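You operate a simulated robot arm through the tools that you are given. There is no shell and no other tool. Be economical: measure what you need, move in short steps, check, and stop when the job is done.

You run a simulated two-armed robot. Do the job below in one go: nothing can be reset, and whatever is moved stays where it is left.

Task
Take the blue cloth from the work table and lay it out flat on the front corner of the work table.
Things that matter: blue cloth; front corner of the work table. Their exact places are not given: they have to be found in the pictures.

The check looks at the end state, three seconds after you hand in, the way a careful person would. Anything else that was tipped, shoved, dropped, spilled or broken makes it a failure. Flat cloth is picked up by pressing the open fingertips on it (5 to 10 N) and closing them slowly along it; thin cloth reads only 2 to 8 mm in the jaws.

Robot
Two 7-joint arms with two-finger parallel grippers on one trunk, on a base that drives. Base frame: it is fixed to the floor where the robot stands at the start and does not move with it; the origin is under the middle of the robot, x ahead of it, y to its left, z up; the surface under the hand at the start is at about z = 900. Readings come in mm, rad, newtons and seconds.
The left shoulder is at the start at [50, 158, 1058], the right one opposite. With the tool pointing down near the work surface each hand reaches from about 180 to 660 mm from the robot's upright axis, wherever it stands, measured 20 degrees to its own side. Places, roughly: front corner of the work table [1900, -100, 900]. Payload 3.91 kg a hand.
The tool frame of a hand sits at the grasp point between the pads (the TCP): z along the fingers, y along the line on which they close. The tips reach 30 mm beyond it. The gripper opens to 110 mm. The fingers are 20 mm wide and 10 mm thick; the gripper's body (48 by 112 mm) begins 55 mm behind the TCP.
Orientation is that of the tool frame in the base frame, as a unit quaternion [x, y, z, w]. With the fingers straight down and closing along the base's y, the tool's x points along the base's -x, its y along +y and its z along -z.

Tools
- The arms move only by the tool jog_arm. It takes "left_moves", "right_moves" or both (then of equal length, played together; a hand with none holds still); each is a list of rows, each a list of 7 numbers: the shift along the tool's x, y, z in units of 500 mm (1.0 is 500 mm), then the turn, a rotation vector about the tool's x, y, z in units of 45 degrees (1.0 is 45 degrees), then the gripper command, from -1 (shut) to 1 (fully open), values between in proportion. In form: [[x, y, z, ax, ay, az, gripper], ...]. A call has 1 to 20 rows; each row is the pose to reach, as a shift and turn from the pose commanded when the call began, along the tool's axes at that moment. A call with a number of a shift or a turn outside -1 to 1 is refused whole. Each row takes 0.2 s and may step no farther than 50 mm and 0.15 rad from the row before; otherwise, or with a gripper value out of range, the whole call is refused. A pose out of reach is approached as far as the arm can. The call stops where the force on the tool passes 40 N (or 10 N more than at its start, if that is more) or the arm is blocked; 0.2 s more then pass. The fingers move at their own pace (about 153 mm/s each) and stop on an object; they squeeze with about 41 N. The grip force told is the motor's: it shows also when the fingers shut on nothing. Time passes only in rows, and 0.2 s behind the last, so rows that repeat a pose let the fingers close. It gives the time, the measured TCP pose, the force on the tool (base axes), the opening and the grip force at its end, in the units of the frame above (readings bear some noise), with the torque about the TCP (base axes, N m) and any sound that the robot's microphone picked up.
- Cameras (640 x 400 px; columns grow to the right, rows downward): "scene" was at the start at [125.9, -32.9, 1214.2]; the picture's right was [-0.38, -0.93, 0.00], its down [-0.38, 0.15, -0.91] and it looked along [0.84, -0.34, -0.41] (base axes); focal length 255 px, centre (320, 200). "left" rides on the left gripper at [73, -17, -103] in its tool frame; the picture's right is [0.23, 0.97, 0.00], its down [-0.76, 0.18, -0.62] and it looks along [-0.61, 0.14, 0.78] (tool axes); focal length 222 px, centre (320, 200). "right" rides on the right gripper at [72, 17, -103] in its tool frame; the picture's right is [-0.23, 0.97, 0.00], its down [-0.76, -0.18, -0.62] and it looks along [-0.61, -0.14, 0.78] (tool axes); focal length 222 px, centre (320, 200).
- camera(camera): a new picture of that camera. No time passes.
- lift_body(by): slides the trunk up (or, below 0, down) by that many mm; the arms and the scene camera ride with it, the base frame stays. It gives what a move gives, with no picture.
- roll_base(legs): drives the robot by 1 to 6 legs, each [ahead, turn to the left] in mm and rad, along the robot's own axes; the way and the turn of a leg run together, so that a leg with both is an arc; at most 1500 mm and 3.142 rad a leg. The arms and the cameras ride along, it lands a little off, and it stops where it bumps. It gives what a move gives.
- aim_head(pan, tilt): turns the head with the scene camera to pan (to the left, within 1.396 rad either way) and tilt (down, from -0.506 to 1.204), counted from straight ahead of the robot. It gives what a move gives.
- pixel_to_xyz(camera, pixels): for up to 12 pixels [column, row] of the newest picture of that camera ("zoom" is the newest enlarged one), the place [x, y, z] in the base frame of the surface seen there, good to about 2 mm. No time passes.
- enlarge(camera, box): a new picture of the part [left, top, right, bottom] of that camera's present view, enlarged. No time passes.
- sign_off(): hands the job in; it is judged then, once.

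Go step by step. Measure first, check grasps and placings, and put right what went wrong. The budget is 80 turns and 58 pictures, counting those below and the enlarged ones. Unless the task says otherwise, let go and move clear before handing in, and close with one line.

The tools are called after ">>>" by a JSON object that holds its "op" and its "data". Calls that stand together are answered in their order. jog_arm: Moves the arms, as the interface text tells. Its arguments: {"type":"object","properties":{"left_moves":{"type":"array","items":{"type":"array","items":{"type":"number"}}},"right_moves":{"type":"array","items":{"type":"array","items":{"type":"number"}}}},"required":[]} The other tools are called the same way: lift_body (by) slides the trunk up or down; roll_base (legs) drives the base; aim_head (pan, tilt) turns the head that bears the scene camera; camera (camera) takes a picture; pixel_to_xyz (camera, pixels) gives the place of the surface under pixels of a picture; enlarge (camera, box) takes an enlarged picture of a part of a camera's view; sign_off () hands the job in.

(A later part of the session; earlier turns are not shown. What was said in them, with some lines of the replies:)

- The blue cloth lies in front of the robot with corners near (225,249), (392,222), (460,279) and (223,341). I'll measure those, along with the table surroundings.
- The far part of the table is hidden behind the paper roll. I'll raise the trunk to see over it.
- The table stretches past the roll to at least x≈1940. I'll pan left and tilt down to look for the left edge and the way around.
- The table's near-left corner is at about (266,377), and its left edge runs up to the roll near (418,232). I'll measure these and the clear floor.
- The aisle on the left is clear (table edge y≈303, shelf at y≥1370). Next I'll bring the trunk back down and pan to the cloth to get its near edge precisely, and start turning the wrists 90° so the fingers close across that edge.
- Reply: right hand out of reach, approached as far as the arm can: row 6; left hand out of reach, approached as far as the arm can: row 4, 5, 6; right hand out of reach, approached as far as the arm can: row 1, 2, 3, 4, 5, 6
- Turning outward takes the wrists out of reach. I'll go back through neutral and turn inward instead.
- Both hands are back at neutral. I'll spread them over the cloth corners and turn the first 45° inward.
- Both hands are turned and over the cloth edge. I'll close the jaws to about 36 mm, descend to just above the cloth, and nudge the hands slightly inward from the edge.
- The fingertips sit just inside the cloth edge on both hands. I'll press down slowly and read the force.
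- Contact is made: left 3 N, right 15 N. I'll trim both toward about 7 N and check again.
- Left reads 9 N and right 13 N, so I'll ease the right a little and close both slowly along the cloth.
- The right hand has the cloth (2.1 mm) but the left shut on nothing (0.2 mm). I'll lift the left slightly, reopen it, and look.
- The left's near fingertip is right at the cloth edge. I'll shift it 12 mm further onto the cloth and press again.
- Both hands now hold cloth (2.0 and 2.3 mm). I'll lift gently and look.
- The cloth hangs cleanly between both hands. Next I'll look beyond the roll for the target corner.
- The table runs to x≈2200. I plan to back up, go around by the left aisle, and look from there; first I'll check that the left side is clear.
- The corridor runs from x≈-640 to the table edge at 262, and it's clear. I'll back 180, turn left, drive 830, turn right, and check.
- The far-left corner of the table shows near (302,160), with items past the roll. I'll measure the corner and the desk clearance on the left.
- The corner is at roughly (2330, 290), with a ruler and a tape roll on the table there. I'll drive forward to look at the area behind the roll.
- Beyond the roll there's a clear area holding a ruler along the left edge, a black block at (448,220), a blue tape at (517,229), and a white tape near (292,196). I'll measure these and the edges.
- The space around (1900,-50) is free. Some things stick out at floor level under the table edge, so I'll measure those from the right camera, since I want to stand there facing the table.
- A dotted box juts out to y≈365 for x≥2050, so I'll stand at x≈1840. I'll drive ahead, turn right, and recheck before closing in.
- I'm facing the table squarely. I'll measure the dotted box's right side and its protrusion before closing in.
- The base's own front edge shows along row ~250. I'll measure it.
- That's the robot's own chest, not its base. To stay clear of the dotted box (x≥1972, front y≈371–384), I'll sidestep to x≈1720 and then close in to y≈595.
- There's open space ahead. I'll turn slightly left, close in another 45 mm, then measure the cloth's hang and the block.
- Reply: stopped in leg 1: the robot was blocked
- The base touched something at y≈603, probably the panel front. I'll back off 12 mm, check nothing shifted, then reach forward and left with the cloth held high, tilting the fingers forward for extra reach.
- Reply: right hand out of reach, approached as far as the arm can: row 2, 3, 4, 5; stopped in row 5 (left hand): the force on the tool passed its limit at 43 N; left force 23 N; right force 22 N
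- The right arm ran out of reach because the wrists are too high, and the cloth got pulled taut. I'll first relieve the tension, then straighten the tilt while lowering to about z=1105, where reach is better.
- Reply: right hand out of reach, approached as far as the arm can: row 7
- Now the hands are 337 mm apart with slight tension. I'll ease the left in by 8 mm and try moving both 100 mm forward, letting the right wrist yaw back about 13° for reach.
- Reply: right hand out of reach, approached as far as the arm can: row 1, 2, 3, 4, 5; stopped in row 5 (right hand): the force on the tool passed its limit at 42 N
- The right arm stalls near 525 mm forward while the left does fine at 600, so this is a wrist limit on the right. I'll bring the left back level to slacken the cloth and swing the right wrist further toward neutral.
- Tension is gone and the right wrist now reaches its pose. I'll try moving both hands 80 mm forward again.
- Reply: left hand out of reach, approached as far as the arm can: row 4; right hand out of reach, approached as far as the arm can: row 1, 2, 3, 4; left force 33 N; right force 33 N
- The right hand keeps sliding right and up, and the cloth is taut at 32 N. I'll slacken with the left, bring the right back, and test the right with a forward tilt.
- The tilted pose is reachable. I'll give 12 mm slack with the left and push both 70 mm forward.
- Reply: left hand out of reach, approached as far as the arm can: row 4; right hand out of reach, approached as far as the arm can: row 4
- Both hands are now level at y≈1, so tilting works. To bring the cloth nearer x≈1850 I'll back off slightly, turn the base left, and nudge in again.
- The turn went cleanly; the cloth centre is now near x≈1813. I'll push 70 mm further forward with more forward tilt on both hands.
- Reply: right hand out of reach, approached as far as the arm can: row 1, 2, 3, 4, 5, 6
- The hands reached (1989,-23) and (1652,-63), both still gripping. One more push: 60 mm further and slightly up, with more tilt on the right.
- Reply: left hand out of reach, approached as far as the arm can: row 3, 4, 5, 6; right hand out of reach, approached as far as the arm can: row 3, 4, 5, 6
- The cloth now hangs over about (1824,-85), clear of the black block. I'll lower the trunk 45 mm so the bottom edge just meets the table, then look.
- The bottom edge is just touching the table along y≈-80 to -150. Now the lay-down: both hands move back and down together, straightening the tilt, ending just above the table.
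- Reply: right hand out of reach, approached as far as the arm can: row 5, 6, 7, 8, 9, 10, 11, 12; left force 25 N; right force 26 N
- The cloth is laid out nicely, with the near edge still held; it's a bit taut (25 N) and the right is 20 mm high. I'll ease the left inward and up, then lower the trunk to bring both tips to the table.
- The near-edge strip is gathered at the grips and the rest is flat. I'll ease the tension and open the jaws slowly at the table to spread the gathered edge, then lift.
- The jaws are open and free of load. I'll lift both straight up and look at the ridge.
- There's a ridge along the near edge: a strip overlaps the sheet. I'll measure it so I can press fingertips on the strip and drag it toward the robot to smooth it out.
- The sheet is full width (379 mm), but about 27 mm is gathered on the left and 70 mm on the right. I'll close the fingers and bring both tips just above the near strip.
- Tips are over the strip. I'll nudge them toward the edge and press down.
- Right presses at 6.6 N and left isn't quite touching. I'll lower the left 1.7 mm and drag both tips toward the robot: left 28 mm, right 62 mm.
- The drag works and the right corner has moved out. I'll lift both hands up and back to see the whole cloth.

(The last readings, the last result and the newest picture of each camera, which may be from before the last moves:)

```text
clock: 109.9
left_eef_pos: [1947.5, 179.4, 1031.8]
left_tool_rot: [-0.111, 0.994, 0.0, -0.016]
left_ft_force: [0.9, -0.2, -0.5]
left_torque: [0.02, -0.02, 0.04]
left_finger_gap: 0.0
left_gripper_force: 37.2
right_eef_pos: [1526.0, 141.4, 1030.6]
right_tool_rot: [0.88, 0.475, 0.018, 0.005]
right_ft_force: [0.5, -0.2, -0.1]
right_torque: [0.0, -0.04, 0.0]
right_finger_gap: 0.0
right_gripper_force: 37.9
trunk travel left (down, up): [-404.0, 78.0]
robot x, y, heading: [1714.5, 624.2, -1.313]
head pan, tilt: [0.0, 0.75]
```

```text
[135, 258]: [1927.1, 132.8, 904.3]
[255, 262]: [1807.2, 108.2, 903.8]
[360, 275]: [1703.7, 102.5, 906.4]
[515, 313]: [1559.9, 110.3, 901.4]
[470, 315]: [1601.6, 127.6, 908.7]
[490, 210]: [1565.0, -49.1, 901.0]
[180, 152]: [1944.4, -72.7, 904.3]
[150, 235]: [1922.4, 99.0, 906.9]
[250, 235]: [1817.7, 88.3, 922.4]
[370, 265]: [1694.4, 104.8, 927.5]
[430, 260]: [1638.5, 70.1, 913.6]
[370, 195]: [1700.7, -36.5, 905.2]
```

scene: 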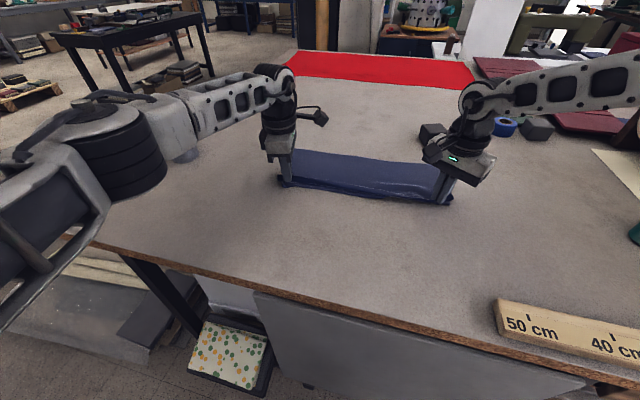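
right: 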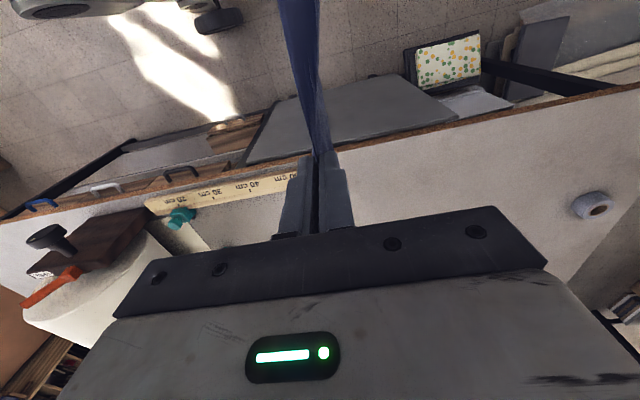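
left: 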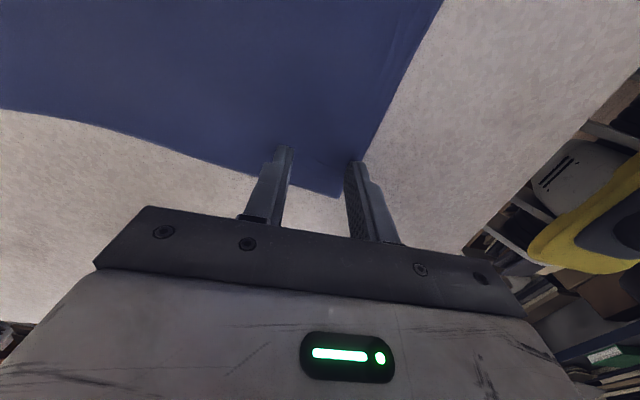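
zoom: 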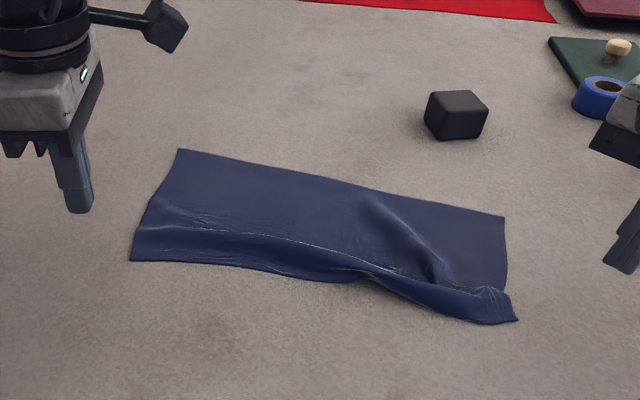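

The left side is now full depth (206 mm), but a ridge remains in the middle and right. Next I'll anchor the sheet with the right fingertips at about (1595,32) and drag the middle of the near edge with the left.

>>> {"op": "jog_arm", "data": {"left_moves": [[0.081, -0.02, 0, 0, 0, 0, -1], [0.162, -0.04, 0, 0, 0, 0, -1], [0.243, -0.06, 0, 0, 0, 0, -1], [0.323, -0.085, 0, 0, 0, 0, -1], [0.323, -0.085, 0.07, 0, 0, 0, -1], [0.323, -0.085, 0.14, 0, 0, 0, -1], [0.323, -0.085, 0.18, 0, 0, 0, -1], [0.323, -0.085, 0.193, 0, 0, 0, -1], [0.323, -0.085, 0.198, 0, 0, 0, -1]], "right_moves": [[-0.026, 0.06, 0, 0, 0, 0, -1], [-0.053, 0.12, 0, 0, 0, 0, -1], [-0.08, 0.18, 0, 0, 0, 0, -1], [-0.106, 0.235, 0, 0, 0, 0, -1], [-0.106, 0.235, 0.07, 0, 0, 0, -1], [-0.106, 0.235, 0.14, 0, 0, 0, -1], [-0.106, 0.235, 0.18, 0, 0, 0, -1], [-0.106, 0.235, 0.192, 0, 0, 0, -1], [-0.106, 0.235, 0.198, 0, 0, 0, -1]]}}

>>> {"op": "enlarge", "data": {"camera": "scene", "box": [220, 90, 520, 260]}}

```text
clock: 111.9
left_eef_pos: [1795.8, 102.7, 935.7]
left_tool_rot: [-0.111, 0.994, 0.0, -0.016]
left_ft_force: [0.2, -0.1, 0.5]
left_torque: [0.02, -0.03, -0.01]
left_finger_gap: 0.0
left_gripper_force: 37.0
right_eef_pos: [1595.9, 39.2, 938.6]
right_tool_rot: [0.88, 0.475, 0.019, 0.006]
right_ft_force: [-0.7, -0.3, 0.4]
right_torque: [0.0, 0.0, -0.01]
right_finger_gap: 0.1
right_gripper_force: 38.2
right hand out of reach, approached as far as the arm can: row 7, 8, 9
trunk travel left (down, up): [-404.0, 78.0]
robot x, y, heading: [1713.4, 623.0, -1.313]
head pan, tilt: [0.0, 0.75]
```

```text
2.13 times, centred on (370, 175) of scene
```

zoom: 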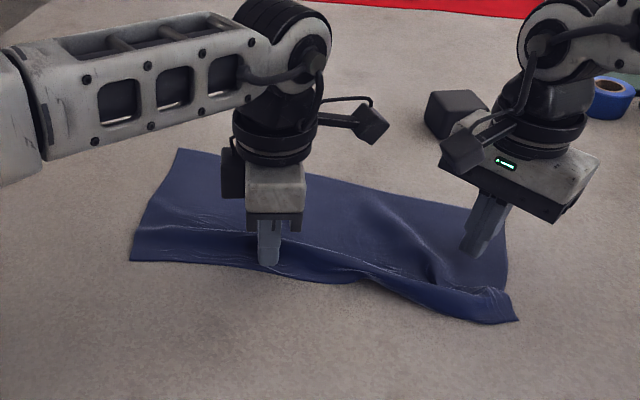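

>>> {"op": "jog_arm", "data": {"left_moves": [[0, 0, 0.004, 0, 0, 0, -1], [0, 0, 0.007, 0, 0, 0, -1], [0, 0, 0.008, 0, 0, 0, -1]], "right_moves": [[0, 0, 0.006, 0, 0, 0, -1], [0, 0, 0.01, 0, 0, 0, -1], [0, 0, 0.013, 0, 0, 0, -1]]}}

```text
clock: 112.7
left_eef_pos: [1795.6, 102.8, 931.1]
left_tool_rot: [-0.111, 0.994, -0.001, -0.016]
left_ft_force: [0.1, -0.5, 1.1]
left_torque: [-0.03, 0.01, -0.01]
left_finger_gap: 0.0
left_gripper_force: 37.4
right_eef_pos: [1593.3, 41.6, 931.0]
right_tool_rot: [0.88, 0.475, 0.019, 0.007]
right_ft_force: [0.9, -0.8, 1.7]
right_torque: [-0.04, 0.02, 0.01]
right_finger_gap: 0.0
right_gripper_force: 37.9
right hand out of reach, approached as far as the arm can: row 3
trunk travel left (down, up): [-404.0, 78.0]
robot x, y, heading: [1714.1, 621.0, -1.306]
head pan, tilt: [0.0, 0.75]
```

Just touching at 1–2 N. I'll add about 1.2 mm of press on both, then drag the left 42 mm toward the robot.

>>> {"op": "jog_arm", "data": {"left_moves": [[0, 0, 0.002, 0, 0, 0, -1], [0, 0, 0.0026, 0, 0, 0, -1], [-0.003, 0.014, 0.0026, 0, 0, 0, -1], [-0.006, 0.027, 0.0026, 0, 0, 0, -1], [-0.009, 0.041, 0.0026, 0, 0, 0, -1], [-0.012, 0.055, 0.0026, 0, 0, 0, -1], [-0.015, 0.068, 0.0026, 0, 0, 0, -1], [-0.018, 0.082, 0.0026, 0, 0, 0, -1], [-0.018, 0.082, 0.0026, 0, 0, 0, -1]], "right_moves": [[0, 0, 0.003, 0, 0, 0, -1], [0, 0, 0.005, 0, 0, 0, -1], [0, 0, 0.005, 0, 0, 0, -1], [0, 0, 0.005, 0, 0, 0, -1], [0, 0, 0.005, 0, 0, 0, -1], [0, 0, 0.005, 0, 0, 0, -1], [0, 0, 0.005, 0, 0, 0, -1], [0, 0, 0.005, 0, 0, 0, -1], [0, 0, 0.005, 0, 0, 0, -1]]}}

>>> {"op": "enlarge", "data": {"camera": "scene", "box": [220, 90, 520, 260]}}

```text
clock: 114.7
left_eef_pos: [1794.8, 146.5, 931.5]
left_tool_rot: [-0.11, 0.994, -0.002, -0.017]
left_ft_force: [-0.9, -1.9, 7.3]
left_torque: [-0.04, -0.07, -0.05]
left_finger_gap: 0.0
left_gripper_force: 37.8
right_eef_pos: [1593.4, 43.9, 932.0]
right_tool_rot: [0.88, 0.475, 0.018, 0.009]
right_ft_force: [0.4, -4.1, 20.4]
right_torque: [-0.19, 0.21, 0.02]
right_finger_gap: 0.0
right_gripper_force: 37.8
trunk travel left (down, up): [-404.0, 78.0]
robot x, y, heading: [1713.5, 622.2, -1.308]
head pan, tilt: [0.0, 0.75]
```

```text
2.13 times, centred on (370, 175) of scene
```

zoom: 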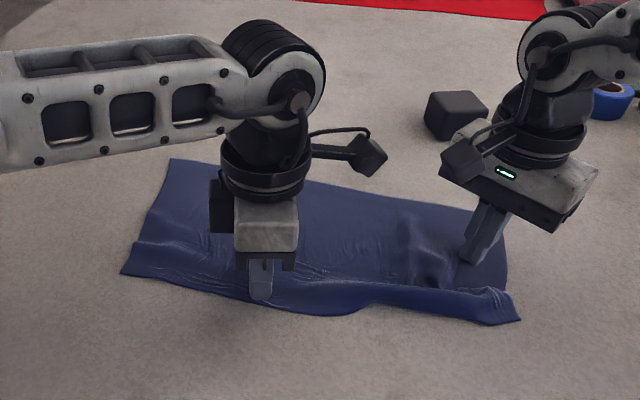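

The left and middle are now smooth. Next I'll anchor with the left at about (1765,40) and move the right tips onto the right near corner at about (1585,115).

>>> {"op": "jog_arm", "data": {"left_moves": [[0, 0, -0.03, 0, 0, 0, -1], [0, 0, -0.07, 0, 0, 0, -1], [0.035, -0.06, -0.07, 0, 0, 0, -1], [0.07, -0.13, -0.07, 0, 0, 0, -1], [0.105, -0.193, -0.07, 0, 0, 0, -1], [0.105, -0.193, -0.03, 0, 0, 0, -1], [0.105, -0.193, -0.004, 0, 0, 0, -1], [0.105, -0.193, -0.001, 0, 0, 0, -1]], "right_moves": [[0, 0, -0.03, 0, 0, 0, -1], [0, 0, -0.09, 0, 0, 0, -1], [0.035, -0.03, -0.09, 0, 0, 0, -1], [0.07, -0.06, -0.09, 0, 0, 0, -1], [0.11, -0.091, -0.09, 0, 0, 0, -1], [0.11, -0.091, -0.04, 0, 0, 0, -1], [0.11, -0.091, -0.01, 0, 0, 0, -1], [0.11, -0.091, -0.006, 0, 0, 0, -1]]}}

>>> {"op": "enlarge", "data": {"camera": "scene", "box": [220, 90, 520, 260]}}

```text
clock: 116.5
left_eef_pos: [1782.7, 63.9, 944.2]
left_tool_rot: [-0.11, 0.994, -0.002, -0.016]
left_ft_force: [-0.4, -0.4, 0.1]
left_torque: [0.02, 0.01, 0.0]
left_finger_gap: 0.0
left_gripper_force: 37.7
left hand out of reach, approached as far as the arm can: row 5, 6, 7, 8
right_eef_pos: [1585.9, 113.0, 934.6]
right_tool_rot: [0.88, 0.474, 0.018, 0.006]
right_ft_force: [-1.8, 0.9, 7.7]
right_torque: [0.0, 0.08, 0.0]
right_finger_gap: 0.0
right_gripper_force: 37.1
trunk travel left (down, up): [-404.0, 78.0]
robot x, y, heading: [1713.3, 622.6, -1.307]
head pan, tilt: [0.0, 0.75]
```

```text
2.13 times, centred on (370, 175) of scene
```

zoom: 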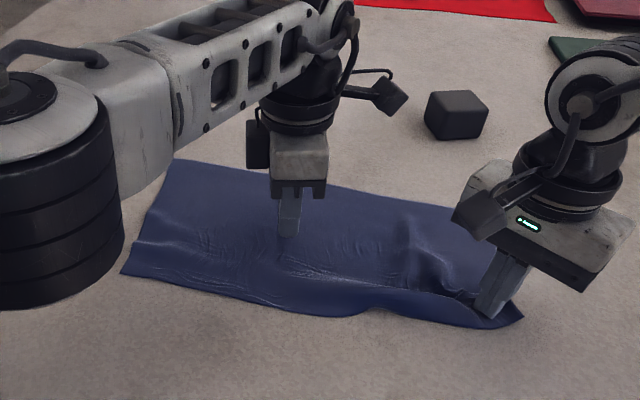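

>>> {"op": "jog_arm", "data": {"left_moves": [[0, 0.02, 0, 0, 0, 0, -1], [0, 0.05, 0, 0, 0, 0, -1]]}}

```text
clock: 117.1
left_eef_pos: [1777.4, 88.5, 944.2]
left_tool_rot: [-0.111, 0.994, -0.001, -0.015]
left_ft_force: [0.1, 0.4, 0.3]
left_torque: [0.03, 0.02, 0.0]
left_finger_gap: 0.0
left_gripper_force: 37.6
right_eef_pos: [1586.2, 113.9, 933.2]
right_tool_rot: [0.879, 0.476, 0.019, 0.006]
right_ft_force: [-1.8, -0.7, 9.3]
right_torque: [-0.08, 0.15, 0.01]
right_finger_gap: 0.0
right_gripper_force: 38.3
trunk travel left (down, up): [-404.0, 78.0]
robot x, y, heading: [1715.7, 623.2, -1.306]
head pan, tilt: [0.0, 0.75]
```

Left is positioned; I'll press it down as an anchor and then drag the right corner 48 mm toward the robot.

>>> {"op": "jog_arm", "data": {"left_moves": [[0, 0, 0.018, 0, 0, 0, -1], [0, 0, 0.026, 0, 0, 0, -1], [0, 0, 0.0285, 0, 0, 0, -1], [0, 0, 0.0285, 0, 0, 0, -1], [0, 0, 0.0285, 0, 0, 0, -1], [0, 0, 0.0285, 0, 0, 0, -1], [0, 0, 0.0285, 0, 0, 0, -1], [0, 0, 0.0285, 0, 0, 0, -1], [0, 0, 0.0285, 0, 0, 0, -1]], "right_moves": [[0, 0, 0, 0, 0, 0, -1], [0, 0, 0, 0, 0, 0, -1], [0, 0, 0, 0, 0, 0, -1], [0.014, -0.013, 0, 0, 0, 0, -1], [0.028, -0.026, 0, 0, 0, 0, -1], [0.042, -0.039, 0, 0, 0, 0, -1], [0.056, -0.052, 0, 0, 0, 0, -1], [0.071, -0.066, 0, 0, 0, 0, -1], [0.071, -0.066, 0, 0, 0, 0, -1]]}}

>>> {"op": "jog_arm", "data": {"left_moves": [[0, 0, -0.04, 0, 0, 0, -1], [0, 0, -0.1, 0, 0, 0, -1], [-0.09, 0.04, -0.16, 0, 0, 0, -1], [-0.18, 0.08, -0.2, 0, 0, 0, -1], [-0.26, 0.14, -0.2, 0, 0, 0, -1]], "right_moves": [[0, 0, -0.04, 0, 0, 0, -1], [0, 0, -0.1, 0, 0, 0, -1], [0, -0.05, -0.16, 0, 0, 0, -1], [0, -0.12, -0.2, 0, 0, 0, -1], [0, -0.16, -0.2, 0, 0, 0, -1]]}}

>>> {"op": "enlarge", "data": {"camera": "scene", "box": [220, 90, 520, 260]}}

```text
clock: 119.1
left_eef_pos: [1776.7, 89.7, 931.7]
left_tool_rot: [-0.11, 0.994, -0.003, -0.016]
left_ft_force: [1.1, -1.9, 21.6]
left_torque: [-0.01, -0.21, -0.02]
left_finger_gap: 0.0
left_gripper_force: 37.7
right_eef_pos: [1578.7, 162.5, 933.3]
right_tool_rot: [0.88, 0.475, 0.018, 0.006]
right_ft_force: [0.3, 0.4, 1.0]
right_torque: [-0.04, -0.01, -0.01]
right_finger_gap: 0.1
right_gripper_force: 37.9
trunk travel left (down, up): [-404.0, 78.0]
robot x, y, heading: [1712.6, 621.2, -1.304]
head pan, tilt: [0.0, 0.75]
```

```text
refused: row 3 steps farther than a row can; nothing moved
```

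```text
2.13 times, centred on (370, 175) of scene
```

zoom: 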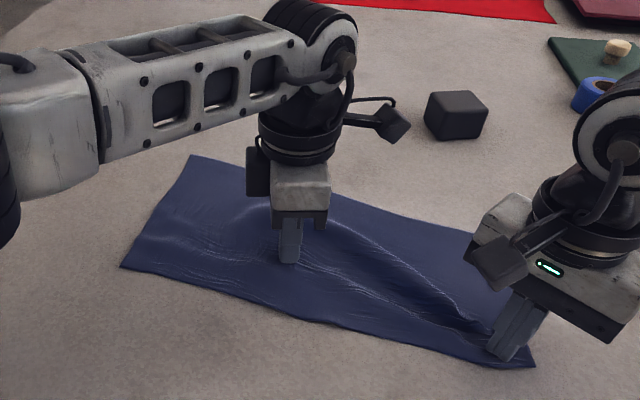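

The near edge is now straight; I'll lift the hands away in smaller steps and look at what's left.

>>> {"op": "jog_arm", "data": {"left_moves": [[0, 0, -0.04, 0, 0, 0, -1], [0, 0, -0.1, 0, 0, 0, -1], [-0.06, 0.03, -0.15, 0, 0, 0, -1], [-0.13, 0.06, -0.18, 0, 0, 0, -1], [-0.2, 0.09, -0.2, 0, 0, 0, -1], [-0.28, 0.12, -0.2, 0, 0, 0, -1]], "right_moves": [[0, 0, -0.04, 0, 0, 0, -1], [0, 0, -0.1, 0, 0, 0, -1], [0, -0.04, -0.15, 0, 0, 0, -1], [0, -0.08, -0.18, 0, 0, 0, -1], [0, -0.12, -0.2, 0, 0, 0, -1], [0, -0.16, -0.2, 0, 0, 0, -1]]}}

>>> {"op": "enlarge", "data": {"camera": "scene", "box": [220, 90, 520, 260]}}

>>> {"op": "pixel_to_xyz", "data": {"camera": "zoom", "pixels": [[125, 265], [193, 158], [530, 365], [505, 235], [330, 320], [240, 205], [290, 250], [370, 240], [430, 285], [470, 320], [300, 215], [400, 310]]}}

```text
clock: 120.5
left_eef_pos: [1904.9, 179.4, 1026.0]
left_tool_rot: [-0.111, 0.994, -0.002, -0.017]
left_ft_force: [-0.9, 0.0, -0.2]
left_torque: [-0.04, -0.02, 0.03]
left_finger_gap: 0.0
left_gripper_force: 37.6
right_eef_pos: [1508.5, 204.7, 1031.4]
right_tool_rot: [0.88, 0.475, 0.018, 0.007]
right_ft_force: [0.3, 0.6, 0.0]
right_torque: [0.04, -0.01, -0.01]
right_finger_gap: 0.0
right_gripper_force: 38.5
trunk travel left (down, up): [-404.0, 78.0]
robot x, y, heading: [1714.5, 622.7, -1.308]
head pan, tilt: [0.0, 0.75]
```

```text
2.13 times, centred on (370, 175) of scene
```

zoom: 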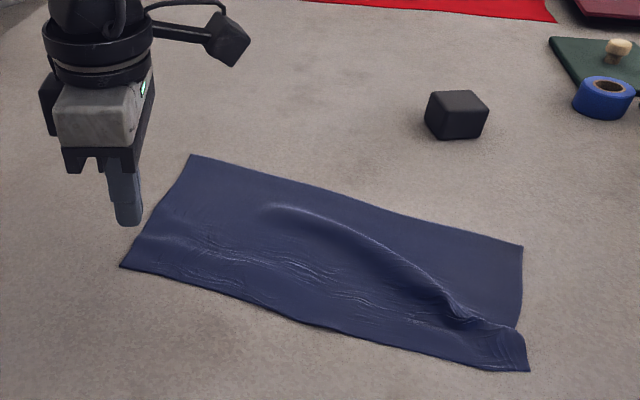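

```text
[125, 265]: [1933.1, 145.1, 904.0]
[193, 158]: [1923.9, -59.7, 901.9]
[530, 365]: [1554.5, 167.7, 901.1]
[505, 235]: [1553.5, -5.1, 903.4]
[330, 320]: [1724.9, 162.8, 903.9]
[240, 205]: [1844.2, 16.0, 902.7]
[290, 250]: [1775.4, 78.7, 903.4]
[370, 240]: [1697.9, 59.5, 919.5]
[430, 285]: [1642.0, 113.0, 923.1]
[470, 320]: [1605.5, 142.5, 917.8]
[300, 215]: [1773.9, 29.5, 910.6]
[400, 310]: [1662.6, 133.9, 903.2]
```

The near edge is straight; one ridge remains because the far-right part slid toward the robot. I'll anchor the near edge with the left at about (1740,150) and bring the right, tilted, over the far-right area at about (1590,15) to pull it away from the robot.

>>> {"op": "jog_arm", "data": {"left_moves": [[0.06, 0.003, 0, 0, 0, 0, -1], [0.12, 0.006, 0, 0, 0, 0, -1], [0.18, 0.009, 0, 0, 0, 0, -1], [0.24, 0.012, 0, 0, 0, 0, -1], [0.3, 0.014, 0, 0, 0, 0, -1], [0.335, 0.016, 0, 0, 0, 0, -1], [0.335, 0.016, 0.06, 0, 0, 0, -1], [0.335, 0.016, 0.12, 0, 0, 0, -1], [0.335, 0.016, 0.165, 0, 0, 0, -1]], "right_moves": [[-0.035, 0.054, 0, -0.07, -0.063, 0, -1], [-0.07, 0.109, 0, -0.143, -0.127, 0, -1], [-0.105, 0.163, 0, -0.215, -0.19, 0, -1], [-0.14, 0.217, 0, -0.286, -0.253, 0, -1], [-0.175, 0.272, 0, -0.358, -0.317, 0, -1], [-0.21, 0.326, 0, -0.429, -0.38, 0, -1], [-0.21, 0.326, 0.06, -0.429, -0.38, 0, -1], [-0.21, 0.326, 0.12, -0.429, -0.38, 0, -1], [-0.21, 0.326, 0.16, -0.429, -0.38, 0, -1]]}}

>>> {"op": "enlarge", "data": {"camera": "scene", "box": [220, 90, 520, 260]}}

```text
clock: 122.5
left_eef_pos: [1738.4, 147.8, 947.2]
left_tool_rot: [-0.11, 0.994, 0.0, -0.016]
left_ft_force: [0.5, -0.2, 0.0]
left_torque: [0.0, 0.03, -0.01]
left_finger_gap: 0.1
left_gripper_force: 37.3
right_eef_pos: [1590.1, 25.2, 952.9]
right_tool_rot: [0.86, 0.458, -0.033, 0.222]
right_ft_force: [-0.1, -0.2, -0.2]
right_torque: [-0.02, -0.02, -0.01]
right_finger_gap: 0.1
right_gripper_force: 37.5
trunk travel left (down, up): [-404.0, 78.0]
robot x, y, heading: [1714.1, 621.5, -1.311]
head pan, tilt: [0.0, 0.75]
```

```text
2.13 times, centred on (370, 175) of scene
```

zoom: 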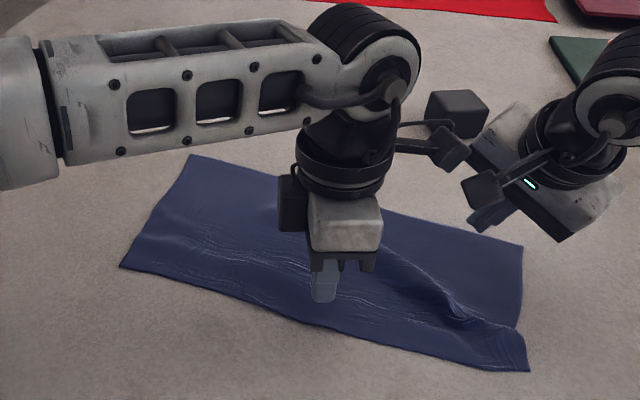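

>>> {"op": "jog_arm", "data": {"left_moves": [[0, 0, 0.015, 0, 0, 0, -1], [0, 0, 0.028, 0, 0, 0, -1], [0, 0, 0.0325, 0, 0, 0, -1]], "right_moves": [[0.005, -0.006, 0.016, 0, 0, 0, -1], [0.009, -0.01, 0.027, 0, 0, 0, -1], [0.011, -0.012, 0.033, 0, 0, 0, -1]]}}

```text
clock: 123.3
left_eef_pos: [1736.1, 148.8, 931.8]
left_tool_rot: [-0.111, 0.994, -0.002, -0.015]
left_ft_force: [1.1, 0.2, 2.8]
left_torque: [0.03, -0.01, -0.04]
left_finger_gap: 0.3
left_gripper_force: 37.7
right_eef_pos: [1589.3, 27.5, 932.9]
right_tool_rot: [0.859, 0.459, -0.033, 0.223]
right_ft_force: [-0.1, -0.3, 0.8]
right_torque: [0.02, 0.03, -0.03]
right_finger_gap: 0.1
right_gripper_force: 38.2
trunk travel left (down, up): [-404.0, 78.0]
robot x, y, heading: [1713.7, 621.8, -1.307]
head pan, tilt: [0.0, 0.75]
```

>>> {"op": "jog_arm", "data": {"left_moves": [[0, 0, 0.002, 0, 0, 0, -1], [0, 0, 0.002, 0, 0, 0, -1], [0, 0, 0.002, 0, 0, 0, -1], [0, 0, 0.002, 0, 0, 0, -1], [0, 0, 0.002, 0, 0, 0, -1], [0, 0, 0.002, 0, 0, 0, -1], [0, 0, 0.002, 0, 0, 0, -1], [0, 0, 0.002, 0, 0, 0, -1]], "right_moves": [[0.001, -0.001, 0.0025, 0, 0, 0, -1], [0.001, -0.001, 0.0038, 0, 0, 0, -1], [-0.01, 0.006, 0.01, 0, 0, 0, -1], [-0.021, 0.012, 0.016, 0, 0, 0, -1], [-0.032, 0.019, 0.022, 0, 0, 0, -1], [-0.043, 0.026, 0.028, 0, 0, 0, -1], [-0.054, 0.033, 0.033, 0, 0, 0, -1], [-0.054, 0.033, 0.033, 0, 0, 0, -1]]}}

>>> {"op": "enlarge", "data": {"camera": "scene", "box": [220, 90, 520, 260]}}

```text
clock: 125.1
left_eef_pos: [1735.7, 149.7, 932.1]
left_tool_rot: [-0.11, 0.994, -0.003, -0.017]
left_ft_force: [0.2, -3.2, 12.5]
left_torque: [0.0, -0.08, -0.01]
left_finger_gap: 0.1
left_gripper_force: 37.9
right_eef_pos: [1590.8, -7.9, 933.1]
right_tool_rot: [0.859, 0.459, -0.032, 0.225]
right_ft_force: [1.3, 2.4, 12.0]
right_torque: [0.06, -0.02, 0.02]
right_finger_gap: 0.2
right_gripper_force: 37.2
trunk travel left (down, up): [-404.0, 78.0]
robot x, y, heading: [1714.6, 621.1, -1.314]
head pan, tilt: [0.0, 0.75]
```

```text
2.13 times, centred on (370, 175) of scene
```

zoom: 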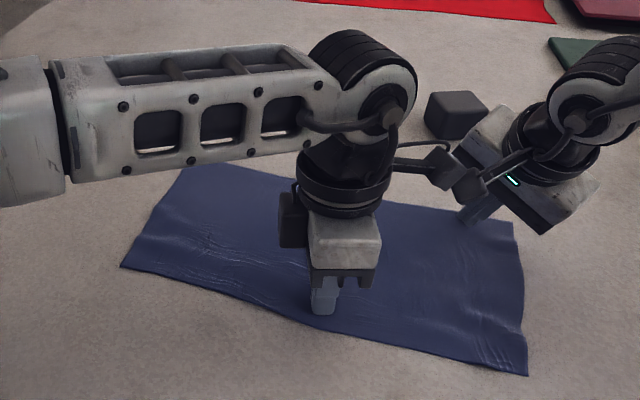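

The ridge is gone and the cloth looks flat. I'll lift both hands straight up, then apart and away.

>>> {"op": "jog_arm", "data": {"left_moves": [[0, 0, -0.036, 0, 0, 0, -1], [0, 0, -0.072, 0, 0, 0, -1], [0, 0, -0.12, 0, 0, 0, -1], [-0.06, 0, -0.14, 0, 0, 0, -1], [-0.13, 0.02, -0.17, 0, 0, 0, -1], [-0.2, 0.04, -0.2, 0, 0, 0, -1], [-0.28, 0.08, -0.2, 0, 0, 0, -1]], "right_moves": [[-0.012, 0.013, -0.036, 0, 0, 0, -1], [-0.023, 0.026, -0.072, 0, 0, 0, -1], [-0.039, 0.043, -0.12, 0, 0, 0, -1], [-0.06, 0.01, -0.14, 0, 0, 0, -1], [-0.06, -0.05, -0.18, 0, 0, 0, -1], [-0.04, -0.12, -0.2, 0, 0, 0, -1], [0, -0.19, -0.22, 0, 0, 0, -1]]}}

>>> {"op": "camera", "data": {"camera": "scene"}}

>>> {"op": "enlarge", "data": {"camera": "scene", "box": [220, 90, 520, 260]}}

>>> {"op": "pixel_to_xyz", "data": {"camera": "zoom", "pixels": [[125, 265], [190, 165], [525, 370], [508, 225], [330, 320], [330, 200], [250, 240], [400, 270], [450, 300], [500, 340], [180, 235], [460, 220]]}}

```text
clock: 126.7
left_eef_pos: [1865.4, 221.6, 1026.9]
left_tool_rot: [-0.111, 0.994, -0.002, -0.016]
left_ft_force: [0.3, 0.2, -0.4]
left_torque: [-0.02, 0.03, 0.02]
left_finger_gap: 0.0
left_gripper_force: 38.1
right_eef_pos: [1497.0, 83.6, 996.6]
right_tool_rot: [0.859, 0.46, -0.033, 0.224]
right_ft_force: [-0.5, 0.5, -0.5]
right_torque: [0.01, 0.0, 0.05]
right_finger_gap: 0.2
right_gripper_force: 37.8
trunk travel left (down, up): [-404.0, 78.0]
robot x, y, heading: [1712.4, 622.9, -1.311]
head pan, tilt: [0.0, 0.75]
```

```text
9 pictures are left
```

scene: 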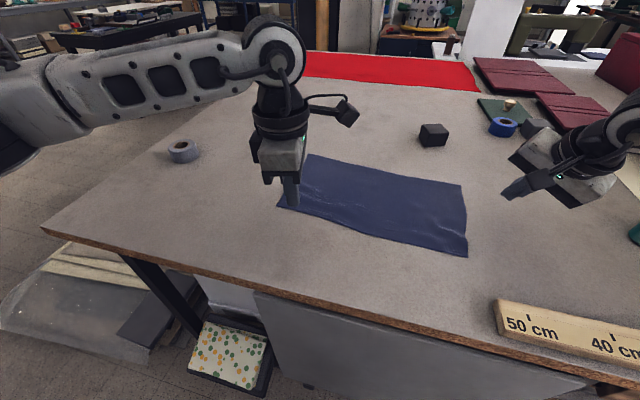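

```text
2.13 times, centred on (370, 175) of scene
```

zoom: 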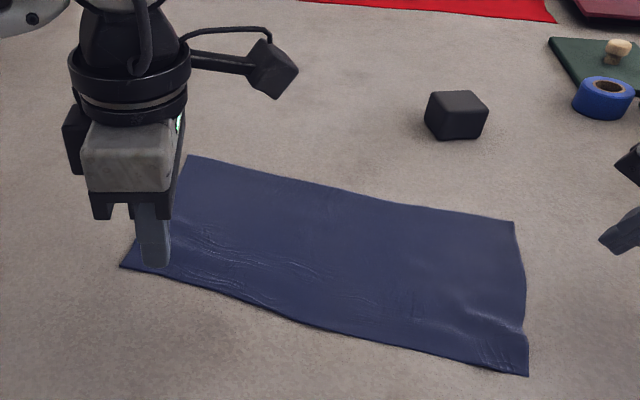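

```text
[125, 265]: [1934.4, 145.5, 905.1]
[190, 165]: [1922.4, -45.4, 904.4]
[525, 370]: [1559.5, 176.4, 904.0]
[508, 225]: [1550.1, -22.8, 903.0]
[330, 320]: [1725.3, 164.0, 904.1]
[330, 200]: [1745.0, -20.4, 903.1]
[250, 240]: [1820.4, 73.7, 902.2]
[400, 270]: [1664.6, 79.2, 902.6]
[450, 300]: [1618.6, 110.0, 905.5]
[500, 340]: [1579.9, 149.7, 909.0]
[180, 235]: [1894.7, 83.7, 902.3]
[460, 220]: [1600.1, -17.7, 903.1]
```

The cloth now lies flat, centred at about (1742,62). The target is nearer (1900,-100), so I'll press both fingertips on it and slide it as one: first set both hands, tilted, over the middle of the cloth.

>>> {"op": "jog_arm", "data": {"left_moves": [[0.021, -0.05, 0, 0.095, 0, 0, -1], [0.042, -0.1, 0, 0.19, 0, 0, -1], [0.063, -0.149, 0, 0.286, 0, 0, -1], [0.084, -0.199, 0, 0.38, 0, 0, -1], [0.104, -0.248, 0, 0.477, 0, 0, -1], [0.125, -0.298, 0, 0.573, 0, 0, -1], [0.125, -0.298, 0.08, 0.573, 0, 0, -1], [0.125, -0.298, 0.154, 0.573, 0, 0, -1]], "right_moves": [[0.022, 0.04, 0.007, 0, 0, 0, -1], [0.045, 0.081, 0.015, 0, 0, 0, -1], [0.067, 0.122, 0.022, 0, 0, 0, -1], [0.09, 0.163, 0.03, 0, 0, 0, -1], [0.112, 0.203, 0.037, 0, 0, 0, -1], [0.134, 0.244, 0.045, 0, 0, 0, -1], [0.147, 0.23, 0.085, 0, 0, 0, -1], [0.16, 0.215, 0.126, 0, 0, 0, -1]]}}

```text
clock: 128.5
left_eef_pos: [1835.4, 56.9, 950.1]
left_tool_rot: [-0.112, 0.968, -0.223, 0.009]
left_ft_force: [-0.4, -0.6, -0.6]
left_torque: [0.01, 0.01, -0.04]
left_finger_gap: 0.1
left_gripper_force: 37.2
right_eef_pos: [1638.2, 66.6, 956.2]
right_tool_rot: [0.86, 0.459, -0.033, 0.222]
right_ft_force: [0.4, 0.9, 0.4]
right_torque: [-0.02, 0.03, -0.02]
right_finger_gap: 0.1
right_gripper_force: 37.6
trunk travel left (down, up): [-404.0, 78.0]
robot x, y, heading: [1713.3, 617.6, -1.303]
head pan, tilt: [0.0, 0.75]
```

Both are in place. Press down onto the cloth.

>>> {"op": "jog_arm", "data": {"left_moves": [[0, 0.006, 0.013, 0, 0, 0, -1], [0, 0.012, 0.025, 0, 0, 0, -1], [0, 0.0155, 0.032, 0, 0, 0, -1], [0, 0.0165, 0.034, 0, 0, 0, -1]], "right_moves": [[0.006, -0.006, 0.018, 0, 0, 0, -1], [0.011, -0.012, 0.034, 0, 0, 0, -1], [0.014, -0.0155, 0.043, 0, 0, 0, -1], [0.0147, -0.0162, 0.0455, 0, 0, 0, -1]]}}

```text
clock: 129.5
left_eef_pos: [1836.1, 58.1, 932.3]
left_tool_rot: [-0.11, 0.969, -0.222, 0.009]
left_ft_force: [0.3, 1.0, 0.5]
left_torque: [-0.02, 0.02, 0.05]
left_finger_gap: 0.0
left_gripper_force: 37.7
right_eef_pos: [1640.7, 66.6, 934.1]
right_tool_rot: [0.859, 0.459, -0.033, 0.225]
right_ft_force: [-1.4, -0.7, 5.9]
right_torque: [-0.01, 0.04, -0.01]
right_finger_gap: 0.1
right_gripper_force: 38.3
trunk travel left (down, up): [-404.0, 78.0]
robot x, y, heading: [1712.2, 619.5, -1.308]
head pan, tilt: [0.0, 0.75]
```

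>>> {"op": "jog_arm", "data": {"left_moves": [[0, 0.001, 0.002, 0, 0, 0, -1], [0, 0.0017, 0.0037, 0, 0, 0, -1]], "right_moves": [[0, 0, 0.0006, 0, 0, 0, -1], [0.0003, -0.0003, 0.001, 0, 0, 0, -1]]}}

>>> {"op": "roll_base", "data": {"legs": [[0, 0.16]]}}

>>> {"op": "camera", "data": {"camera": "scene"}}

```text
clock: 130.1
left_eef_pos: [1836.1, 59.7, 932.7]
left_tool_rot: [-0.112, 0.968, -0.224, 0.009]
left_ft_force: [-0.3, -1.8, 9.2]
left_torque: [-0.04, -0.05, -0.01]
left_finger_gap: 0.1
left_gripper_force: 38.2
right_eef_pos: [1640.9, 66.8, 933.1]
right_tool_rot: [0.859, 0.459, -0.032, 0.224]
right_ft_force: [-1.3, -1.5, 8.2]
right_torque: [-0.09, 0.01, 0.01]
right_finger_gap: 0.0
right_gripper_force: 38.1
trunk travel left (down, up): [-404.0, 78.0]
robot x, y, heading: [1712.5, 623.8, -1.307]
head pan, tilt: [0.0, 0.75]
```

```text
clock: 131.1
left_eef_pos: [1923.3, 86.8, 931.5]
left_tool_rot: [-0.189, 0.956, -0.224, 0.027]
left_ft_force: [1.5, -1.3, 13.0]
left_torque: [-0.07, -0.16, 0.0]
left_finger_gap: 0.1
left_gripper_force: 37.9
right_eef_pos: [1728.7, 64.8, 932.9]
right_tool_rot: [0.821, 0.526, -0.015, 0.224]
right_ft_force: [-1.8, 1.6, 11.1]
right_torque: [0.08, 0.0, 0.0]
right_finger_gap: 0.1
right_gripper_force: 37.6
trunk travel left (down, up): [-404.0, 78.0]
robot x, y, heading: [1715.6, 621.3, -1.15]
head pan, tilt: [0.0, 0.75]
```

```text
7 pictures are left
```

scene: 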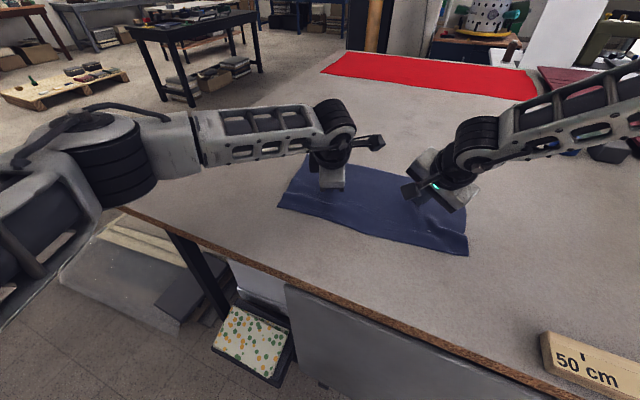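

The cloth slid rigidly with the base turn. Now I'll push both hands 60 mm forward together with the same pressure.

>>> {"op": "jog_arm", "data": {"left_moves": [[0, -0.014, 0.0068, 0, 0, 0, -1], [0, -0.028, 0.0136, 0, 0, 0, -1], [0, -0.042, 0.0203, 0, 0, 0, -1], [0, -0.056, 0.0271, 0, 0, 0, -1], [0, -0.07, 0.0339, 0, 0, 0, -1], [0, -0.084, 0.0407, 0, 0, 0, -1], [0, -0.098, 0.0474, 0, 0, 0, -1], [0, -0.1116, 0.0542, 0, 0, 0, -1]], "right_moves": [[-0.0093, 0.0104, 0.0068, 0, 0, 0, -1], [-0.0186, 0.0208, 0.0136, 0, 0, 0, -1], [-0.0279, 0.0312, 0.0203, 0, 0, 0, -1], [-0.0372, 0.0416, 0.0271, 0, 0, 0, -1], [-0.0464, 0.052, 0.0339, 0, 0, 0, -1], [-0.0557, 0.0625, 0.0407, 0, 0, 0, -1], [-0.065, 0.0729, 0.0474, 0, 0, 0, -1], [-0.0743, 0.0833, 0.0542, 0, 0, 0, -1]]}}

>>> {"op": "camera", "data": {"camera": "scene"}}

```text
clock: 132.9
left_eef_pos: [1946.4, 28.6, 932.2]
left_tool_rot: [-0.188, 0.956, -0.224, 0.027]
left_ft_force: [-0.6, 1.2, 10.4]
left_torque: [0.0, -0.03, 0.01]
left_finger_gap: 0.1
left_gripper_force: 37.9
right_eef_pos: [1748.5, 10.2, 935.3]
right_tool_rot: [0.82, 0.526, -0.014, 0.225]
right_ft_force: [0.2, 1.0, -0.7]
right_torque: [0.0, 0.0, 0.0]
right_finger_gap: 0.0
right_gripper_force: 37.4
right hand out of reach, approached as far as the arm can: row 8
trunk travel left (down, up): [-404.0, 78.0]
robot x, y, heading: [1715.0, 619.1, -1.154]
head pan, tilt: [0.0, 0.75]
```

```text
6 pictures are left
```

scene: 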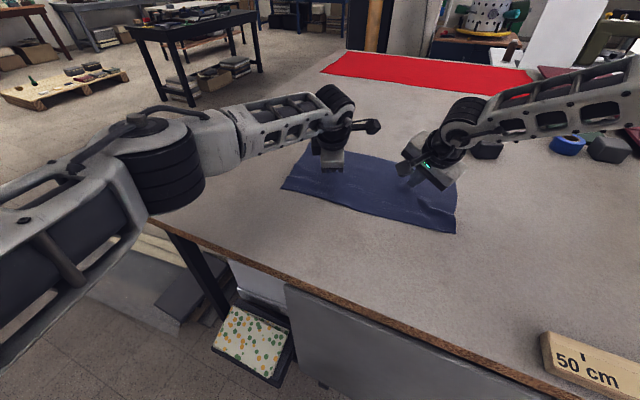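

The cloth advanced without buckling. I'll lift both hands, retract, and inspect.

>>> {"op": "jog_arm", "data": {"left_moves": [[0, -0.026, -0.054, 0, 0, 0, -1], [0, -0.052, -0.108, 0, 0, 0, -1], [0, 0.01, -0.14, 0, 0, 0, -1], [0, 0.07, -0.17, 0, 0, 0, -1], [0, 0.12, -0.19, 0, 0, 0, -1], [-0.05, 0.164, -0.213, 0, 0, 0, -1]], "right_moves": [[-0.018, 0.02, -0.054, 0, 0, 0, -1], [-0.035, 0.039, -0.108, 0, 0, 0, -1], [0, 0, -0.134, 0, 0, 0, -1], [0.036, -0.04, -0.16, 0, 0, 0, -1], [0.073, -0.081, -0.187, 0, 0, 0, -1], [0.08, -0.15, -0.213, 0, 0, 0, -1]]}}

>>> {"op": "lift_body", "data": {"by": 70}}

>>> {"op": "enlarge", "data": {"camera": "scene", "box": [200, 90, 560, 315]}}

```text
clock: 134.3
left_eef_pos: [1928.9, 148.7, 990.0]
left_tool_rot: [-0.189, 0.956, -0.223, 0.027]
left_ft_force: [-0.5, -0.1, 0.6]
left_torque: [-0.01, 0.0, 0.01]
left_finger_gap: 0.1
left_gripper_force: 37.4
right_eef_pos: [1679.7, 113.0, 995.9]
right_tool_rot: [0.821, 0.525, -0.015, 0.225]
right_ft_force: [0.1, -0.1, -0.3]
right_torque: [-0.01, -0.04, -0.02]
right_finger_gap: 0.0
right_gripper_force: 37.9
trunk travel left (down, up): [-404.0, 78.0]
robot x, y, heading: [1716.8, 619.7, -1.149]
head pan, tilt: [0.0, 0.75]
```

```text
clock: 135.4
left_eef_pos: [1928.2, 148.1, 1060.2]
left_tool_rot: [-0.188, 0.956, -0.222, 0.026]
left_ft_force: [-1.2, -0.4, -0.2]
left_torque: [0.01, 0.01, 0.0]
left_finger_gap: 0.0
left_gripper_force: 37.2
right_eef_pos: [1679.8, 111.6, 1065.9]
right_tool_rot: [0.82, 0.526, -0.014, 0.224]
right_ft_force: [0.0, 0.3, -0.1]
right_torque: [-0.01, -0.03, 0.01]
right_finger_gap: 0.0
right_gripper_force: 38.1
trunk travel left (down, up): [-474.0, 8.0]
robot x, y, heading: [1711.6, 623.3, -1.154]
head pan, tilt: [0.0, 0.75]
```

```text
1.78 times, centred on (380, 202) of scene
```

zoom: 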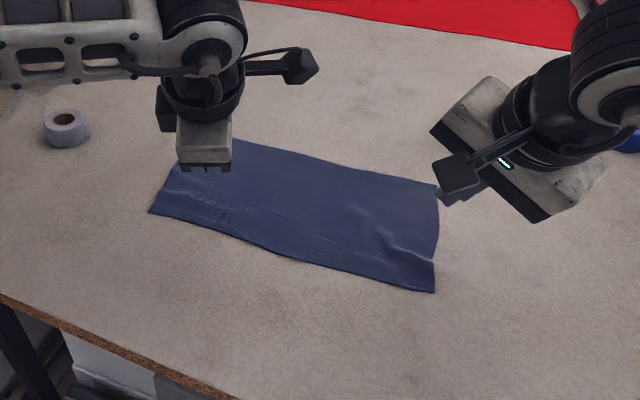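

>>> {"op": "pixel_to_xyz", "data": {"camera": "zoom", "pixels": [[152, 211], [240, 143], [432, 289], [434, 190], [290, 257], [340, 165], [300, 200], [395, 245], [410, 255], [380, 235], [200, 205], [360, 255]]}}

```text
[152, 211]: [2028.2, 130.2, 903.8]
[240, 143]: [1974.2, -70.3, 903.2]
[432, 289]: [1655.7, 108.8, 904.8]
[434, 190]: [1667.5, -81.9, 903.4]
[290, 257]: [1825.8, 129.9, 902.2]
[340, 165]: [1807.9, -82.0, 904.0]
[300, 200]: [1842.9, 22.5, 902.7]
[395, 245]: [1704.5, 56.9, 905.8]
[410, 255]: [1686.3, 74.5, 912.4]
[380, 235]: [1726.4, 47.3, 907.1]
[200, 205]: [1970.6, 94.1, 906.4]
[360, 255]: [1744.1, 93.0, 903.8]
```

The centre is now about (1838,22), and only a low 9 mm ripple is left near the right end. I'll smooth it: the left anchors mid-sheet and the right goes over the near-right corner.

>>> {"op": "jog_arm", "data": {"left_moves": [[0.07, -0.066, 0.032, 0, 0, 0, -1], [0.138, -0.133, 0.065, 0, 0, 0, -1], [0.138, -0.1, 0.132, 0, 0, 0, -1], [0.138, -0.065, 0.205, 0, 0, 0, -1], [0.138, -0.035, 0.268, 0, 0, 0, -1], [0.138, -0.025, 0.288, 0, 0, 0, -1]], "right_moves": [[-0.01, -0.01, 0, 0, 0, 0, -1], [-0.02, -0.019, 0, 0, 0, 0, -1], [0.0, -0.042, 0.065, 0, 0, 0, -1], [0.022, -0.066, 0.135, 0, 0, 0, -1], [0.045, -0.092, 0.205, 0, 0, 0, -1], [0.053, -0.101, 0.229, 0, 0, 0, -1]]}}

>>> {"op": "enlarge", "data": {"camera": "scene", "box": [200, 90, 560, 315]}}

```text
refused: row 1 steps farther than a row can; nothing moved
```

```text
1.78 times, centred on (380, 202) of scene
```

zoom: 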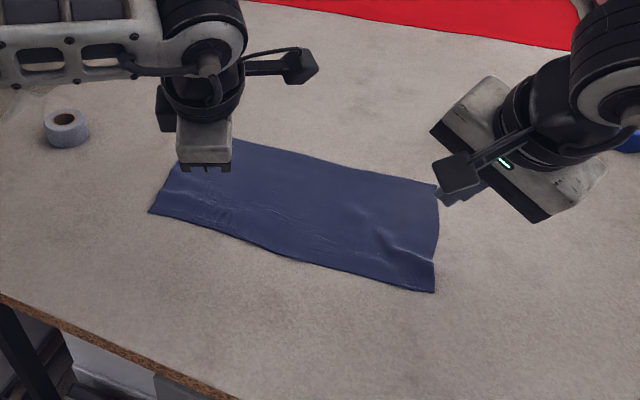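

That step was too long, so I'll resend it with smaller rows.

>>> {"op": "jog_arm", "data": {"left_moves": [[0.046, -0.044, 0.022, 0, 0, 0, -1], [0.092, -0.089, 0.043, 0, 0, 0, -1], [0.138, -0.133, 0.065, 0, 0, 0, -1], [0.138, -0.1, 0.132, 0, 0, 0, -1], [0.138, -0.065, 0.205, 0, 0, 0, -1], [0.138, -0.035, 0.268, 0, 0, 0, -1], [0.138, -0.025, 0.288, 0, 0, 0, -1]], "right_moves": [[-0.007, -0.007, 0, 0, 0, 0, -1], [-0.014, -0.013, 0, 0, 0, 0, -1], [-0.02, -0.019, 0, 0, 0, 0, -1], [0.0, -0.042, 0.065, 0, 0, 0, -1], [0.022, -0.066, 0.135, 0, 0, 0, -1], [0.045, -0.092, 0.205, 0, 0, 0, -1], [0.053, -0.101, 0.229, 0, 0, 0, -1]]}}

```text
clock: 137.0
left_eef_pos: [1888.7, 51.8, 940.0]
left_tool_rot: [-0.188, 0.956, -0.222, 0.027]
left_ft_force: [0.3, 0.7, -1.0]
left_torque: [0.03, 0.01, -0.01]
left_finger_gap: 0.2
left_gripper_force: 37.7
right_eef_pos: [1671.5, 108.7, 934.5]
right_tool_rot: [0.82, 0.526, -0.013, 0.226]
right_ft_force: [-0.2, 0.0, 0.3]
right_torque: [-0.01, -0.02, -0.01]
right_finger_gap: 0.3
right_gripper_force: 37.1
trunk travel left (down, up): [-474.0, 8.0]
robot x, y, heading: [1716.5, 618.5, -1.148]
head pan, tilt: [0.0, 0.75]
```

>>> {"op": "jog_arm", "data": {"left_moves": [[0, 0.004, 0.009, 0, 0, 0, -1], [0, 0.007, 0.015, 0, 0, 0, -1], [0, 0.0085, 0.0178, 0, 0, 0, -1], [0, 0.0085, 0.0178, 0, 0, 0, -1], [0, 0.0085, 0.0178, 0, 0, 0, -1], [0, 0.0085, 0.0178, 0, 0, 0, -1], [0, 0.0085, 0.0178, 0, 0, 0, -1], [0, 0.0085, 0.0178, 0, 0, 0, -1]], "right_moves": [[0.001, -0.001, 0.0025, 0, 0, 0, -1], [0.002, -0.002, 0.005, 0, 0, 0, -1], [0.002, -0.0023, 0.0065, 0, 0, 0, -1], [0.009, -0.0084, 0.002, 0, 0, 0, -1], [0.0165, -0.0145, -0.0025, 0, 0, 0, -1], [0.024, -0.0205, -0.007, 0, 0, 0, -1], [0.0307, -0.0266, -0.0115, 0, 0, 0, -1], [0.0307, -0.0266, -0.0115, 0, 0, 0, -1]]}}

>>> {"op": "enlarge", "data": {"camera": "scene", "box": [200, 90, 560, 315]}}

```text
clock: 138.8
left_eef_pos: [1888.7, 52.1, 932.1]
left_tool_rot: [-0.189, 0.955, -0.226, 0.027]
left_ft_force: [0.1, -0.9, 24.3]
left_torque: [-0.03, -0.22, -0.01]
left_finger_gap: 0.0
left_gripper_force: 37.1
right_eef_pos: [1666.3, 129.8, 935.1]
right_tool_rot: [0.82, 0.526, -0.015, 0.225]
right_ft_force: [-0.3, 0.0, 0.4]
right_torque: [-0.01, -0.01, -0.01]
right_finger_gap: 0.0
right_gripper_force: 37.5
trunk travel left (down, up): [-474.0, 8.0]
robot x, y, heading: [1712.0, 623.9, -1.151]
head pan, tilt: [0.0, 0.75]
```

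```text
1.78 times, centred on (380, 202) of scene
```

zoom: 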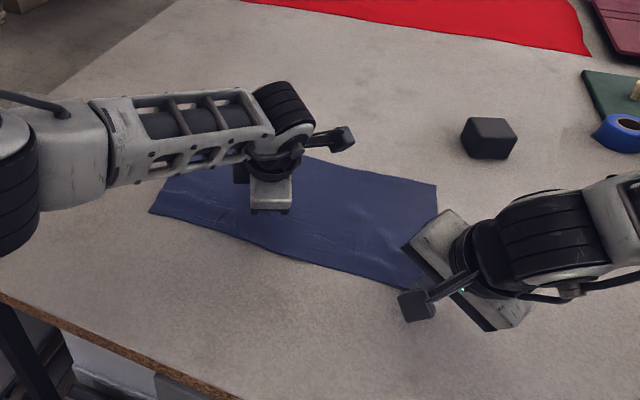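

The drag is done. I'll lift straight up and retract both hands clear for a final check.

>>> {"op": "jog_arm", "data": {"left_moves": [[0, -0.026, -0.054, 0, 0, 0, -1], [0, -0.052, -0.108, 0, 0, 0, -1], [-0.02, 0.02, -0.14, 0, 0, 0, -1], [-0.06, 0.07, -0.19, 0, 0, 0, -1], [-0.11, 0.12, -0.24, 0, 0, 0, -1], [-0.15, 0.17, -0.28, 0, 0, 0, -1]], "right_moves": [[-0.018, 0.02, -0.054, 0, 0, 0, -1], [-0.035, 0.039, -0.108, 0, 0, 0, -1], [-0.01, -0.02, -0.14, 0, 0, 0, -1], [0.01, -0.08, -0.18, 0, 0, 0, -1], [0.02, -0.14, -0.22, 0, 0, 0, -1], [0.03, -0.2, -0.26, 0, 0, 0, -1]]}}

>>> {"op": "enlarge", "data": {"camera": "scene", "box": [200, 90, 560, 315]}}

>>> {"op": "pixel_to_xyz", "data": {"camera": "zoom", "pixels": [[152, 211], [432, 287], [434, 190], [290, 257], [340, 168], [300, 200], [395, 245], [410, 255], [380, 235], [200, 205], [420, 270], [370, 215]]}}

```text
clock: 140.2
left_eef_pos: [1910.2, 209.6, 1016.1]
left_tool_rot: [-0.19, 0.956, -0.223, 0.027]
left_ft_force: [0.9, -0.9, -0.2]
left_torque: [-0.04, 0.03, -0.02]
left_finger_gap: 0.0
left_gripper_force: 37.8
right_eef_pos: [1557.3, 201.4, 1003.6]
right_tool_rot: [0.82, 0.527, -0.014, 0.223]
right_ft_force: [-1.2, -0.4, -0.1]
right_torque: [-0.02, 0.0, 0.03]
right_finger_gap: 0.3
right_gripper_force: 37.7
right hand out of reach, approached as far as the arm can: row 5, 6
trunk travel left (down, up): [-474.0, 8.0]
robot x, y, heading: [1715.8, 618.5, -1.152]
head pan, tilt: [0.0, 0.75]
```

```text
1.78 times, centred on (380, 202) of scene
```

zoom: 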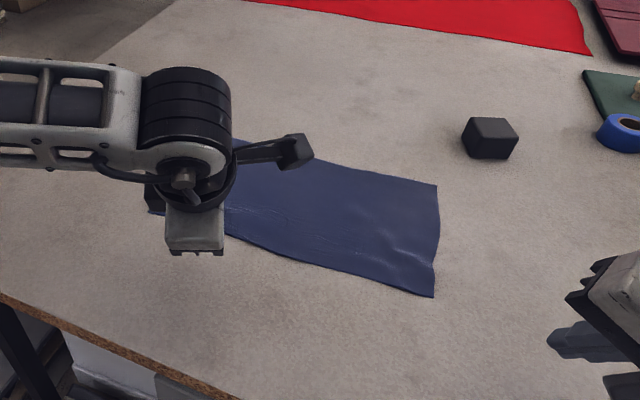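

```text
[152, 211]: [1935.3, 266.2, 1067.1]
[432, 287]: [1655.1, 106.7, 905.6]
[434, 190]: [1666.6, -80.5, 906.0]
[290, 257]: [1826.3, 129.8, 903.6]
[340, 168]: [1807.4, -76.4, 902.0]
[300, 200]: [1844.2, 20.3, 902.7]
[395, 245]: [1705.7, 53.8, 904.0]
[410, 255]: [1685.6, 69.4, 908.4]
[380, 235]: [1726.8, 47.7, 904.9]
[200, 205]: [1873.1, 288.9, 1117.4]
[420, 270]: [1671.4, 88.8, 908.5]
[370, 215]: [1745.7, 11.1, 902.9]
```

The cloth is flat to within a few mm, undisturbed items remain in place, and both hands are free. I'll back the robot off so nothing hangs over the cloth and take a last look.

>>> {"op": "roll_base", "data": {"legs": [[-220, 0]]}}

>>> {"op": "camera", "data": {"camera": "scene"}}

```text
clock: 141.9
left_eef_pos: [1818.7, 403.8, 1015.9]
left_tool_rot: [-0.186, 0.957, -0.222, 0.026]
left_ft_force: [-0.4, -0.2, -0.2]
left_torque: [-0.01, -0.01, 0.01]
left_finger_gap: 0.0
left_gripper_force: 37.9
right_eef_pos: [1467.0, 396.9, 1005.0]
right_tool_rot: [0.822, 0.523, -0.015, 0.224]
right_ft_force: [-0.1, -1.1, 0.4]
right_torque: [-0.07, -0.01, 0.02]
right_finger_gap: 0.0
right_gripper_force: 37.9
trunk travel left (down, up): [-474.0, 8.0]
robot x, y, heading: [1627.8, 816.0, -1.161]
head pan, tilt: [0.0, 0.75]
```

```text
1 pictures are left
```

scene: 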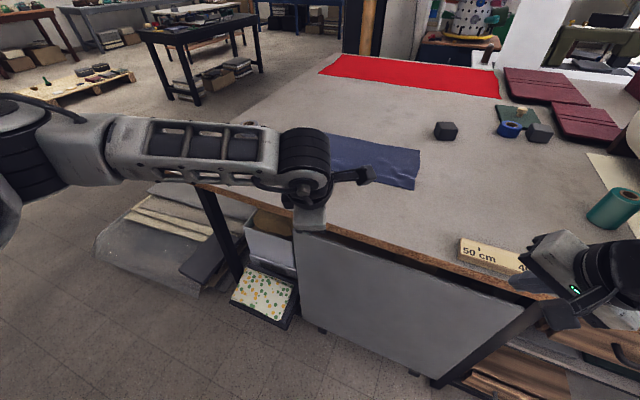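

The last picture shows the cloth flat on the table with nothing else disturbed, and both hands are empty and clear. I'm handing in.

>>> {"op": "sign_off", "data": {}}

```text
The job is handed in.
```

The blue cloth is laid out flat on the front-corner area of the work table, centred at about (1838, 22), roughly 140 mm from the rough point given (1900, -100), with a ripple of about 6 mm left near one end; the robot's base bumped something under the table edge once, likely the front panel, and nothing looked moved in the pictures.
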